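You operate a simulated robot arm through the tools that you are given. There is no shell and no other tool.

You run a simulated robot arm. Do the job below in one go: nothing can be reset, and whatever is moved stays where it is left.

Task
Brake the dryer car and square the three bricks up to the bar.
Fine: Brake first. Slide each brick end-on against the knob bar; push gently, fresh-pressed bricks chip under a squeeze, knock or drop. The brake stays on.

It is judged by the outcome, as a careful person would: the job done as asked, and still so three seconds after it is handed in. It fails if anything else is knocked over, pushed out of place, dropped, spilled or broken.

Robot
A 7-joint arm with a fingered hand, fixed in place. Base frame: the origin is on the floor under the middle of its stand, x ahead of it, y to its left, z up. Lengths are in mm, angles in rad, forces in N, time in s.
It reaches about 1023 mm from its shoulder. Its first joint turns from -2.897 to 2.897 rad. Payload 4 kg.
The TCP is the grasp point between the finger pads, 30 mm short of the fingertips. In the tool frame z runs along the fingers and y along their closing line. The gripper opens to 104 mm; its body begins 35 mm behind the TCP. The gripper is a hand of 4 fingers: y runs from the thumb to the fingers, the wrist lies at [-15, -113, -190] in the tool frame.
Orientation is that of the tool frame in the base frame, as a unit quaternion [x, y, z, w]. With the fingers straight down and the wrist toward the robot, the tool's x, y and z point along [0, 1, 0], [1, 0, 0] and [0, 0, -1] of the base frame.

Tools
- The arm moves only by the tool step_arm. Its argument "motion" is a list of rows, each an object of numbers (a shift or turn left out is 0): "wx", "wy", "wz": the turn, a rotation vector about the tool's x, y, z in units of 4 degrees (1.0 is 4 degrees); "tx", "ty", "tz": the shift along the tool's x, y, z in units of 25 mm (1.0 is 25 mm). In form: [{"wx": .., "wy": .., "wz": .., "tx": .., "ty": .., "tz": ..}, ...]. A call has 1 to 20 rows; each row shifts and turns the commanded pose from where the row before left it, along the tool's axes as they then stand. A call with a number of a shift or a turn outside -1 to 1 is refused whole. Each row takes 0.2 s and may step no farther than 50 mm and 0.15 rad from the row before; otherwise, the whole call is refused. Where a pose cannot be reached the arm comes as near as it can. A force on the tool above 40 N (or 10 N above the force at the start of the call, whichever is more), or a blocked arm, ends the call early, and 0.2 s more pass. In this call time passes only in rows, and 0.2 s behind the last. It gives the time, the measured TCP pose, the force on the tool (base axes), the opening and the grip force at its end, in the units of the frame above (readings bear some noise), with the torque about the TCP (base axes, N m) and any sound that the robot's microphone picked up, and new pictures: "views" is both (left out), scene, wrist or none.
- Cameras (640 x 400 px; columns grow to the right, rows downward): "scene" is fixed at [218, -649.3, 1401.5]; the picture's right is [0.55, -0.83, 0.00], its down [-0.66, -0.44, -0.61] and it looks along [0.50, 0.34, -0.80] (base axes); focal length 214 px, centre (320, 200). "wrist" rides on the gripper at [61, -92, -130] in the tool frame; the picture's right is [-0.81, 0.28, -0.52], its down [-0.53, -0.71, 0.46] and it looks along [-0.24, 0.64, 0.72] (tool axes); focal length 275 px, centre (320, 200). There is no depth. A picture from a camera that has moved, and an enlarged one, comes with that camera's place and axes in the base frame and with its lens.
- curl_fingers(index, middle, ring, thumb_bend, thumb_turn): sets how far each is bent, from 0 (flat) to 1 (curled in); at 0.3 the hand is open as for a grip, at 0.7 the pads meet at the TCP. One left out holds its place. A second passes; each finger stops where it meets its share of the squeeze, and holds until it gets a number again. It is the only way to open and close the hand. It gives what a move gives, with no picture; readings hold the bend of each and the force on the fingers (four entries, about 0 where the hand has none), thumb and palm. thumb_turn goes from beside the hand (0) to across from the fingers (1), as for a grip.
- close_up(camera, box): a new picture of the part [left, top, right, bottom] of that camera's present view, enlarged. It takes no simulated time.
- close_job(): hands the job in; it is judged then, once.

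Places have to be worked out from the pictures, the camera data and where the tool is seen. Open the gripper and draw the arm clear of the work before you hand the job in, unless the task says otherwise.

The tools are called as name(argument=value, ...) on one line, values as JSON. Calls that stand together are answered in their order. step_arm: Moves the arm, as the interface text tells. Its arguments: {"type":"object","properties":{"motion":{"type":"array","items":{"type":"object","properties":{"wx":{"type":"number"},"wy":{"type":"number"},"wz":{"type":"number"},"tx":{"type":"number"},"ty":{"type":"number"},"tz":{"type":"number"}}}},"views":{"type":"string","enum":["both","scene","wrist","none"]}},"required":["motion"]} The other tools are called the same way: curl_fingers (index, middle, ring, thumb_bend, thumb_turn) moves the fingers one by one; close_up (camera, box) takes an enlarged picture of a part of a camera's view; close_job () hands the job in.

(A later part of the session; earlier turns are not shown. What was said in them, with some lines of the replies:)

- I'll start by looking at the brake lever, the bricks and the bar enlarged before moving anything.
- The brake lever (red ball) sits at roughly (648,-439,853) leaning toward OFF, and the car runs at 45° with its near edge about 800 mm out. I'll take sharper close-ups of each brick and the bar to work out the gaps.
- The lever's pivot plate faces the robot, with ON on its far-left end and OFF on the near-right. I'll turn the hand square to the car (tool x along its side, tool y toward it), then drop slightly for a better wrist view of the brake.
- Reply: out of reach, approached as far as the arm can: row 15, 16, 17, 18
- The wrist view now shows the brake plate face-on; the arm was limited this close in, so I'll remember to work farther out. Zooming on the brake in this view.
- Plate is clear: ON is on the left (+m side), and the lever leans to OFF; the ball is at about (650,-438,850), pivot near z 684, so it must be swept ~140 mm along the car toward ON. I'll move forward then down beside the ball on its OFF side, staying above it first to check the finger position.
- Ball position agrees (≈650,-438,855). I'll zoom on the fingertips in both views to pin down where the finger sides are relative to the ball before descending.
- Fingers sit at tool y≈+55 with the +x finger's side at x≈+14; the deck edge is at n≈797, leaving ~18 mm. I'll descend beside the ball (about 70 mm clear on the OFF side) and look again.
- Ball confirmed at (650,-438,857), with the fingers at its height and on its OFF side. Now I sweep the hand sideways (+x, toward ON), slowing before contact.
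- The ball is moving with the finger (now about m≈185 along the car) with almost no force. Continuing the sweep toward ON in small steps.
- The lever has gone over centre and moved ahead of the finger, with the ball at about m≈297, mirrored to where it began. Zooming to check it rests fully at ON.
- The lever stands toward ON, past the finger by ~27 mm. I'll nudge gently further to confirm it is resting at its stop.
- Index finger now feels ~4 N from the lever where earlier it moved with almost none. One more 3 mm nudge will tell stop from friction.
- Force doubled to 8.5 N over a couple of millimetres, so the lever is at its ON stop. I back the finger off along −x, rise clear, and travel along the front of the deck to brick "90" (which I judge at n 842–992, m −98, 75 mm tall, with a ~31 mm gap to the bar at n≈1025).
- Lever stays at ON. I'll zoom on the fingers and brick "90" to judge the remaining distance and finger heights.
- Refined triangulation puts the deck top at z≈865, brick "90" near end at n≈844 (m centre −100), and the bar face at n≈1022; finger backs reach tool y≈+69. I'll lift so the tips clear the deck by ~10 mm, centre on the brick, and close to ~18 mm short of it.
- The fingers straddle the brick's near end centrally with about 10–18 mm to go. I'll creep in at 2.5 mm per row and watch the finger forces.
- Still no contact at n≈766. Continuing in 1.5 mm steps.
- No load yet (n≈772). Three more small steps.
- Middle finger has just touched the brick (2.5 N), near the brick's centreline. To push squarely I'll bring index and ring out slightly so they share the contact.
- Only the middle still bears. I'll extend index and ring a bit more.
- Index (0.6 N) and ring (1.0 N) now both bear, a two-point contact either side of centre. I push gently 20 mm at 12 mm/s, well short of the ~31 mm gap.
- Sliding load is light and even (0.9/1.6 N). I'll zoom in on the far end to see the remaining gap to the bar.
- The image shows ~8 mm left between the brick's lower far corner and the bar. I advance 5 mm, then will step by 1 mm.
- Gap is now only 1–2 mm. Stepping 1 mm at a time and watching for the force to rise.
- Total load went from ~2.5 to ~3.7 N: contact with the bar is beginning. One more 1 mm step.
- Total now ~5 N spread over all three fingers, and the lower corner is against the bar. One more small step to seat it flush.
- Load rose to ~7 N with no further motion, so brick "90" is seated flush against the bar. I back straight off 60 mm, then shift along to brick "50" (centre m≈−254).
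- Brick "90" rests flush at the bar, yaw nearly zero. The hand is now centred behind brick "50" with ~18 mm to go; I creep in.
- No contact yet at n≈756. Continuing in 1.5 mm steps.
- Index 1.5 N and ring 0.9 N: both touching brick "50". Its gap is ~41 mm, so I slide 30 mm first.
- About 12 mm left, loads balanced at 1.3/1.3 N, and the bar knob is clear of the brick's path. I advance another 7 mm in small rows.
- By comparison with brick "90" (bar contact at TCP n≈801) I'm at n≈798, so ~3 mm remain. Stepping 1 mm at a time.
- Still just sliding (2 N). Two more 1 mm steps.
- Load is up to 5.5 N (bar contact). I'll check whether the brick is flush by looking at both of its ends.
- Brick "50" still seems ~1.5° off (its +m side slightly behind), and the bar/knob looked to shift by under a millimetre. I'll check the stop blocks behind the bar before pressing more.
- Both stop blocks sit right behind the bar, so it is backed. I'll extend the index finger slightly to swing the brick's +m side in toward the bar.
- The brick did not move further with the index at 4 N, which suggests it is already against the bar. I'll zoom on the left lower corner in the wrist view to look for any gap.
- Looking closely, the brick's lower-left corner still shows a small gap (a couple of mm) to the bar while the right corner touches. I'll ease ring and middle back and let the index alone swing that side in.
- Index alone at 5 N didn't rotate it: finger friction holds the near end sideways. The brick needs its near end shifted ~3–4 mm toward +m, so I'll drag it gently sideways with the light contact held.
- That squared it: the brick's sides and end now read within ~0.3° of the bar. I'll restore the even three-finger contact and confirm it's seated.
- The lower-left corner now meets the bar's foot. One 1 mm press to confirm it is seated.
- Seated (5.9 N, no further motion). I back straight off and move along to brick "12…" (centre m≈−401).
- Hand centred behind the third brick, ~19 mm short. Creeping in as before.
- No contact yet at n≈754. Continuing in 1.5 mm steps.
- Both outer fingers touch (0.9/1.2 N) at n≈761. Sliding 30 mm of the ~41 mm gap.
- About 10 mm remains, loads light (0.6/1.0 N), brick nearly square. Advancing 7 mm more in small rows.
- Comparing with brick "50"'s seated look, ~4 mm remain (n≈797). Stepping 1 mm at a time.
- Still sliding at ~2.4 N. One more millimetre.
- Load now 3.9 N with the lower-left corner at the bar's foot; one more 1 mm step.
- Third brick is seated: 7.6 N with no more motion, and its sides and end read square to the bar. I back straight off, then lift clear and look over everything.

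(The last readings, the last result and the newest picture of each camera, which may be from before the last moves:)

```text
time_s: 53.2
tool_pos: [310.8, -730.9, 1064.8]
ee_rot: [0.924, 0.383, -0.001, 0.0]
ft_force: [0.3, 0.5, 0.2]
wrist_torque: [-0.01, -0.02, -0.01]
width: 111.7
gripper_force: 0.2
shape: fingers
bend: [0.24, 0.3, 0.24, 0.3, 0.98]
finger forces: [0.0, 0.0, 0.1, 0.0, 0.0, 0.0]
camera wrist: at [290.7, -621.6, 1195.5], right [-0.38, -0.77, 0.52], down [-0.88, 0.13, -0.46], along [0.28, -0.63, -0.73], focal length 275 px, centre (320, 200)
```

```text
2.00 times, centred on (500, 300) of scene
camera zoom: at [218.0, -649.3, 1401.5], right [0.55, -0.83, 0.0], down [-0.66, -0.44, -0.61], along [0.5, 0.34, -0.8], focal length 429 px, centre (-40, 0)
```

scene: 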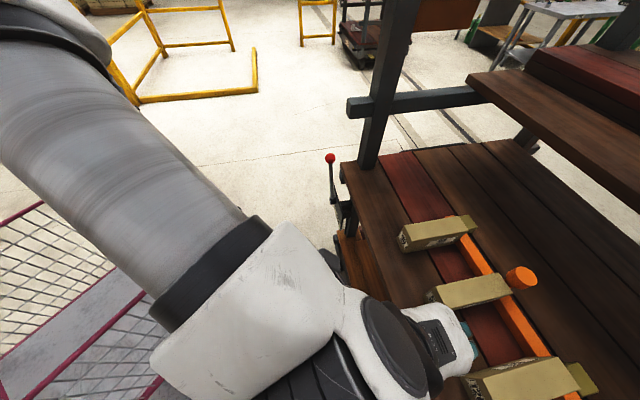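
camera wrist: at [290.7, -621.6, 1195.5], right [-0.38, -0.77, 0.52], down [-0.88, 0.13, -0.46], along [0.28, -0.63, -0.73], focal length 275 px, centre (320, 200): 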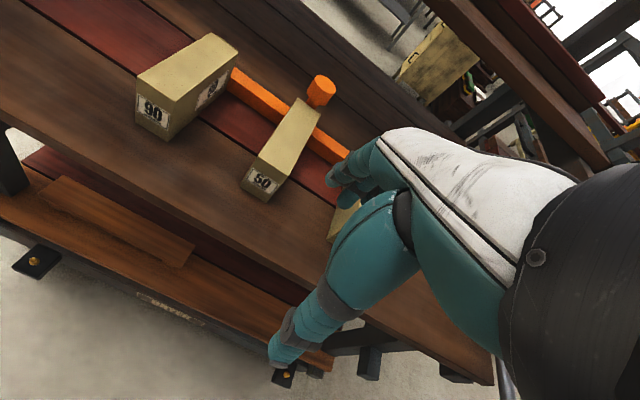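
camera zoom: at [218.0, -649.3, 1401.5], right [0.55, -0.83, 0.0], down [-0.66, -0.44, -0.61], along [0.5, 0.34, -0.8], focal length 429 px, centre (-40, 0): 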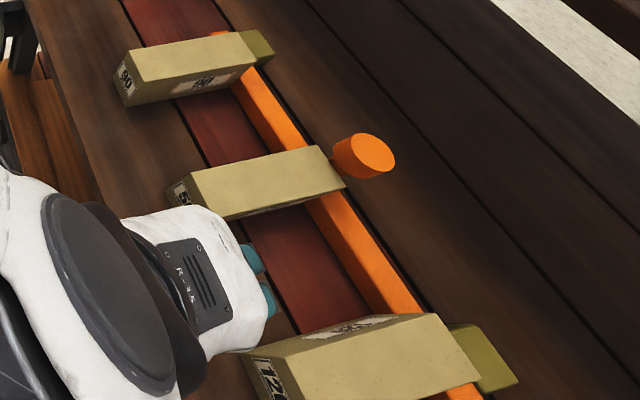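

All three bricks sit end-on at the bar. I'll draw the arm further back and up, clear of the car, then verify the brake and each brick unobstructed.

step_arm(motion=[{"tx": 0.9, "ty": -0.3, "tz": -0.2}, {"tx": 0.9, "ty": -0.3, "tz": -0.2}, {"tx": 0.9, "ty": -0.3, "tz": -0.2}, {"tx": 0.9, "ty": -0.3, "tz": -0.2}, {"tx": 0.9, "ty": -0.4, "tz": -0.2}, {"tx": 0.9, "ty": -0.4, "tz": -0.2}, {"tx": 0.9, "ty": -0.4, "tz": -0.2}, {"tx": 0.9, "ty": -0.4, "tz": -0.2}, {"tx": 0.9, "ty": -0.4, "tz": -0.2}, {"tx": 0.9, "ty": -0.4, "tz": -0.2}], views="both")

close_up(camera="scene", box=[380, 200, 500, 320])

close_up(camera="scene", box=[410, 260, 610, 400])

close_up(camera="scene", box=[310, 140, 370, 240])

```text
time_s: 55.4
tool_pos: [409.4, -507.0, 1114.9]
ee_rot: [0.924, 0.382, 0.0, 0.0]
ft_force: [1.1, 0.2, -0.7]
wrist_torque: [-0.03, 0.02, 0.02]
width: 111.6
gripper_force: 0.2
shape: fingers
bend: [0.24, 0.3, 0.24, 0.3, 0.98]
finger forces: [0.0, 0.0, 0.0, 0.0, 0.0, 0.0]
camera wrist: at [388.8, -398.2, 1244.9], right [-0.38, -0.77, 0.52], down [-0.88, 0.13, -0.46], along [0.28, -0.63, -0.73], focal length 275 px, centre (320, 200)
```

scene: 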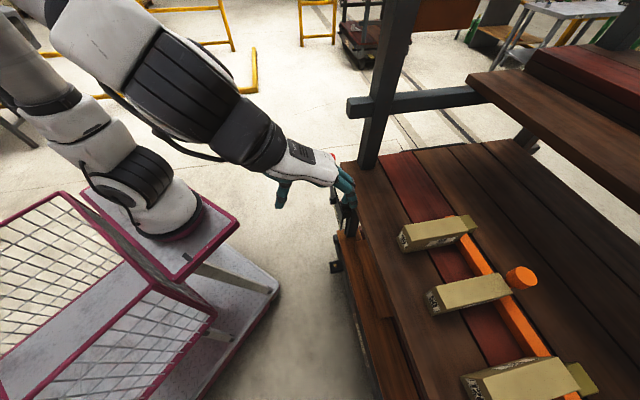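
wrist: 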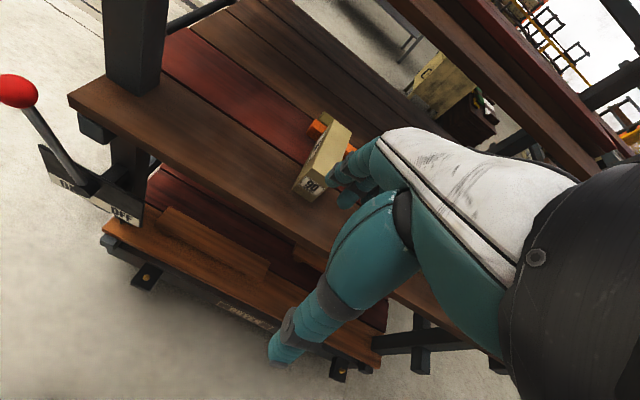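

```text
3.33 times, centred on (440, 260) of scene
camera zoom: at [218.0, -649.3, 1401.5], right [0.55, -0.83, 0.0], down [-0.66, -0.44, -0.61], along [0.5, 0.34, -0.8], focal length 715 px, centre (-80, 0)
```

zoom: 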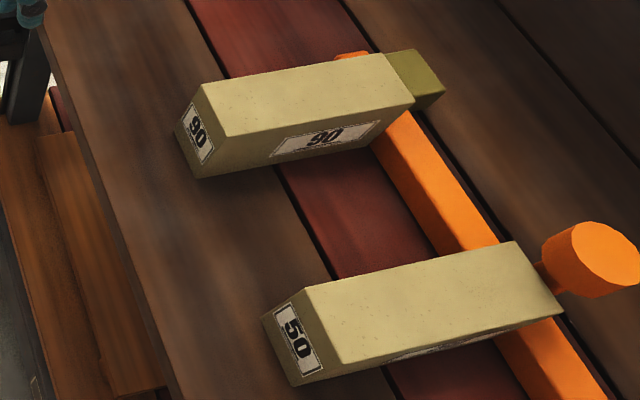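

```text
2.86 times, centred on (510, 330) of scene
camera zoom: at [218.0, -649.3, 1401.5], right [0.55, -0.83, 0.0], down [-0.66, -0.44, -0.61], along [0.5, 0.34, -0.8], focal length 613 px, centre (-223, -171)
```

zoom: 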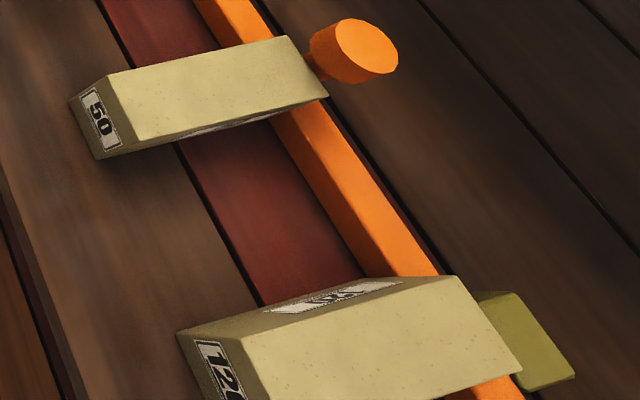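

```text
4.00 times, centred on (340, 190) of scene
camera zoom: at [218.0, -649.3, 1401.5], right [0.55, -0.83, 0.0], down [-0.66, -0.44, -0.61], along [0.5, 0.34, -0.8], focal length 858 px, centre (240, 240)
```

zoom: 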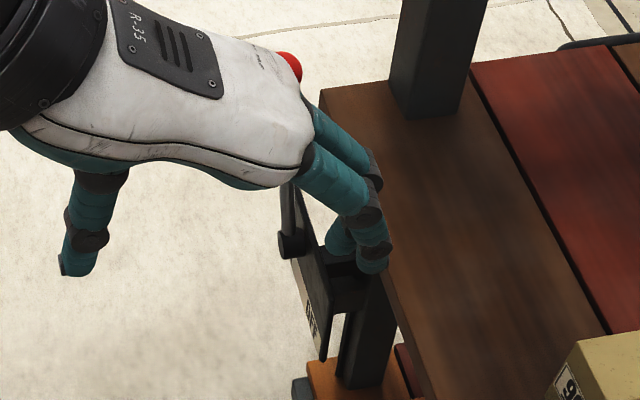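

Brake stands at ON and the bricks look square. I'll double-check brick "90"'s contact, since the bar seemed to settle a hair when brick "50" was seated.

close_up(camera="scene", box=[436, 205, 484, 255])

close_up(camera="scene", box=[380, 205, 476, 265])

close_up(camera="wrist", box=[280, 100, 370, 210])

close_up(camera="wrist", box=[0, 60, 160, 240])

```text
8.00 times, centred on (460, 230) of scene
camera zoom: at [218.0, -649.3, 1401.5], right [0.55, -0.83, 0.0], down [-0.66, -0.44, -0.61], along [0.5, 0.34, -0.8], focal length 1716 px, centre (-800, -40)
```

zoom: 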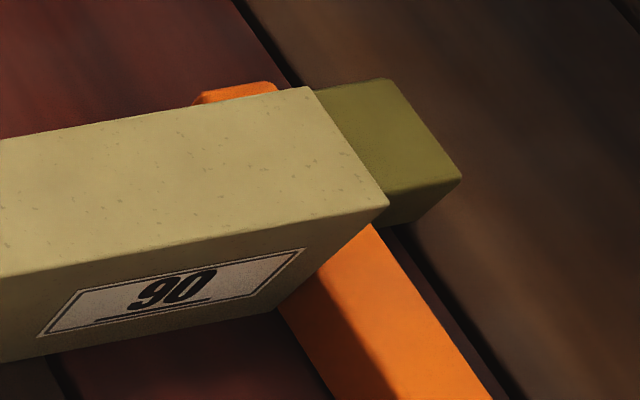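

```text
6.67 times, centred on (428, 235) of scene
camera zoom: at [218.0, -649.3, 1401.5], right [0.55, -0.83, 0.0], down [-0.66, -0.44, -0.61], along [0.5, 0.34, -0.8], focal length 1430 px, centre (-400, -33)
```

zoom: 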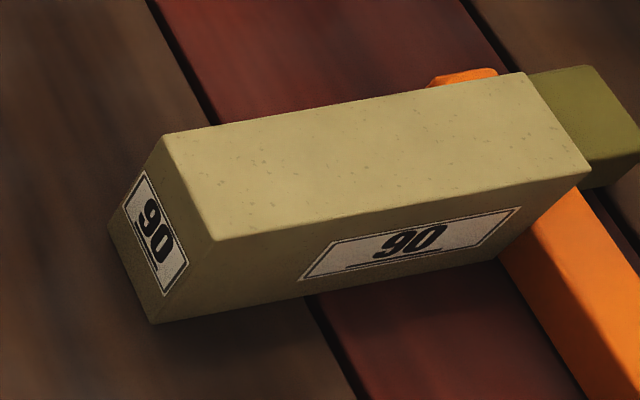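

```text
3.64 times, centred on (325, 155) of wrist
camera zoom: at [388.8, -398.2, 1244.9], right [-0.38, -0.77, 0.52], down [-0.88, 0.13, -0.46], along [0.28, -0.63, -0.73], focal length 1001 px, centre (302, 364)
```

zoom: 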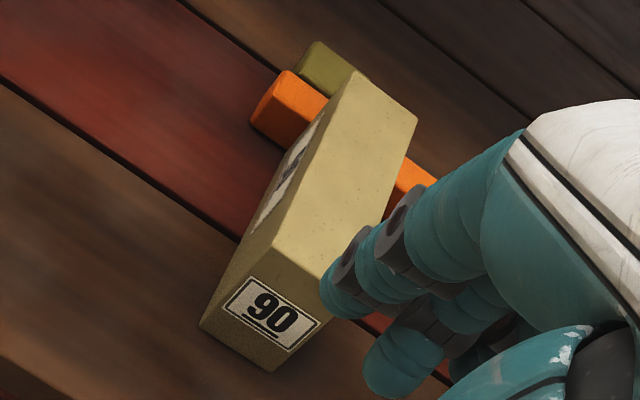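

```text
2.22 times, centred on (80, 150) of wrist
camera zoom: at [388.8, -398.2, 1244.9], right [-0.38, -0.77, 0.52], down [-0.88, 0.13, -0.46], along [0.28, -0.63, -0.73], focal length 612 px, centre (853, 311)
```

zoom: 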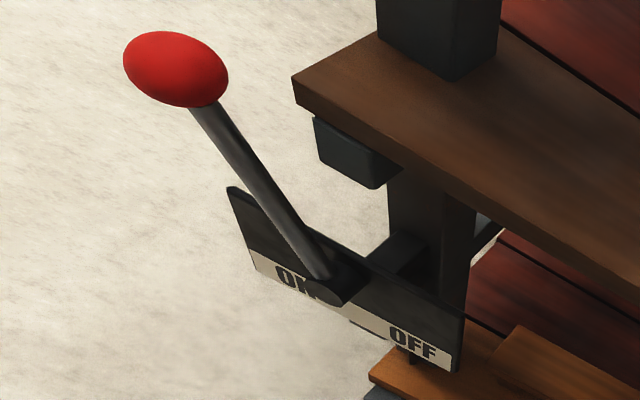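

Brake lever is clearly over ON. A tighter zoom at brick "90"'s lower far corner will show whether any gap opened.

close_up(camera="scene", box=[460, 232, 484, 252])

close_up(camera="wrist", box=[300, 112, 332, 140])

close_up(camera="scene", box=[540, 372, 590, 400])

```text
16.00 times, centred on (472, 242) of scene
camera zoom: at [218.0, -649.3, 1401.5], right [0.55, -0.83, 0.0], down [-0.66, -0.44, -0.61], along [0.5, 0.34, -0.8], focal length 3432 px, centre (-2112, -472)
```

zoom: 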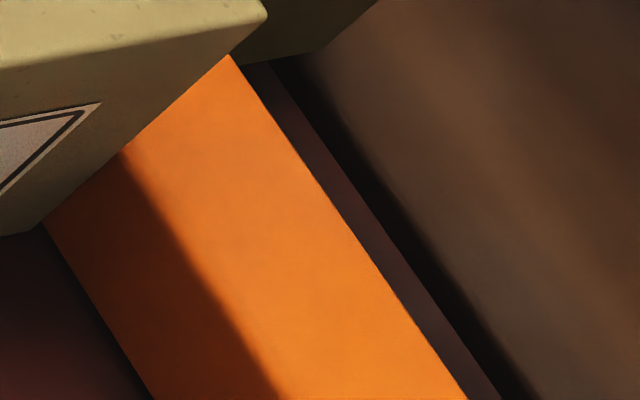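

```text
14.29 times, centred on (316, 126) of wrist
camera zoom: at [388.8, -398.2, 1244.9], right [-0.38, -0.77, 0.52], down [-0.88, 0.13, -0.46], along [0.28, -0.63, -0.73], focal length 3932 px, centre (377, 1257)
```

zoom: 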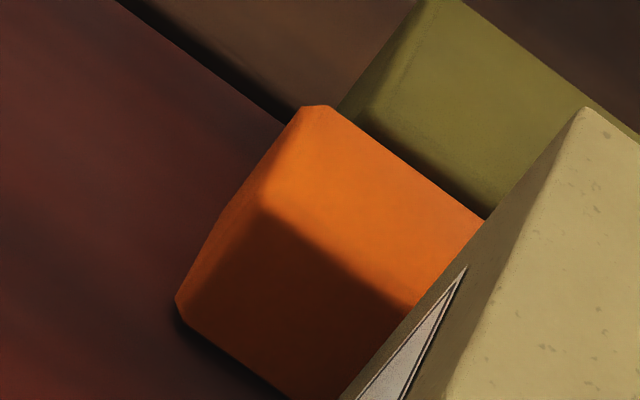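

```text
12.80 times, centred on (565, 386) of scene
camera zoom: at [218.0, -649.3, 1401.5], right [0.55, -0.83, 0.0], down [-0.66, -0.44, -0.61], along [0.5, 0.34, -0.8], focal length 2745 px, centre (-2816, -2181)
```

zoom: 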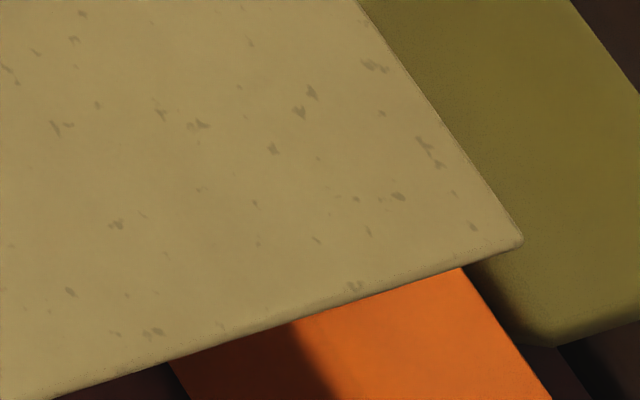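

Brick "90"'s lower corner is right at the bar's foot (well under 1 mm), so all three are flush. I'll open the hand evenly and draw the arm back toward its start pose.

curl_fingers(index=0.3, middle=0.3, ring=0.3, thumb_bend=0.3)

step_arm(motion=[{"ty": -0.8, "tz": -0.2}, {"ty": -0.8, "tz": -0.2}, {"ty": -0.8, "tz": -0.2}, {"ty": -0.8, "tz": -0.2}], views="both")

```text
time_s: 56.4
tool_pos: [410.4, -506.1, 1114.7]
ee_rot: [0.924, 0.383, 0.0, 0.0]
ft_force: [0.4, 0.1, -0.3]
wrist_torque: [-0.01, 0.01, -0.01]
width: 103.3
gripper_force: 0.1
shape: fingers
bend: [0.3, 0.3, 0.3, 0.3, 0.98]
finger forces: [0.0, 0.1, 0.1, 0.1, 0.0, 0.0]
```

```text
time_s: 57.4
tool_pos: [352.3, -451.7, 1134.8]
ee_rot: [0.924, 0.382, 0.0, 0.0]
ft_force: [0.3, 0.1, -0.2]
wrist_torque: [0.02, -0.01, 0.0]
width: 103.1
gripper_force: 0.1
shape: fingers
bend: [0.3, 0.3, 0.3, 0.3, 0.98]
finger forces: [0.0, 0.1, 0.0, 0.1, 0.0, 0.0]
camera wrist: at [331.7, -342.6, 1265.5], right [-0.38, -0.77, 0.52], down [-0.88, 0.13, -0.46], along [0.28, -0.63, -0.72], focal length 275 px, centre (320, 200)
```

scene: 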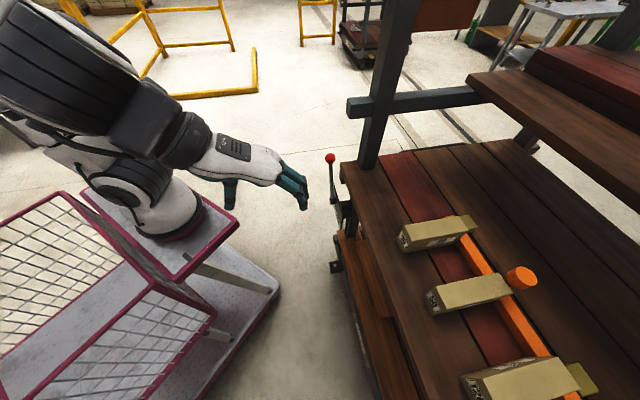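
wrist: 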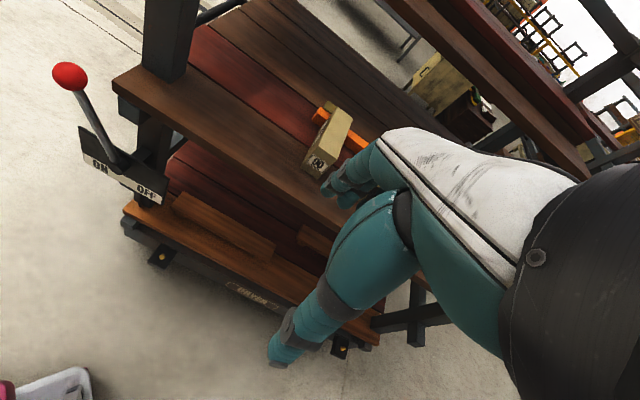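

The brake lever is at ON, all three bricks are end-on against the bar, and the arm is open and clear of the car. Handing the job in.

close_job()

```text
The job is handed in.
```

The brake is on and all three bricks now sit end-on against the knob bar. I've handed the job in, but no verdict has come back yet.

- **Brake:** I set it first. The lever snapped over to ON. A light nudge showed it was against its stop, and it was still at ON in the last pictures.
- **Bricks:** I slid each one up slowly, with no more than about 8 N on the fingers. Brick "50" sat about 1.5° off at first, so I eased its near end sideways until it was square. From the pictures, all three are within about 1° of the bar with gaps under 1 mm.
- **Bar:** it shifted about 1 mm away from the robot when brick "50" met it, then moved no further. Brick "90" was already in place by then, and I saw no gap open there afterwards.

I saw no chipping, and nothing else on the car was touched. The hand is open and the arm is drawn back clear.
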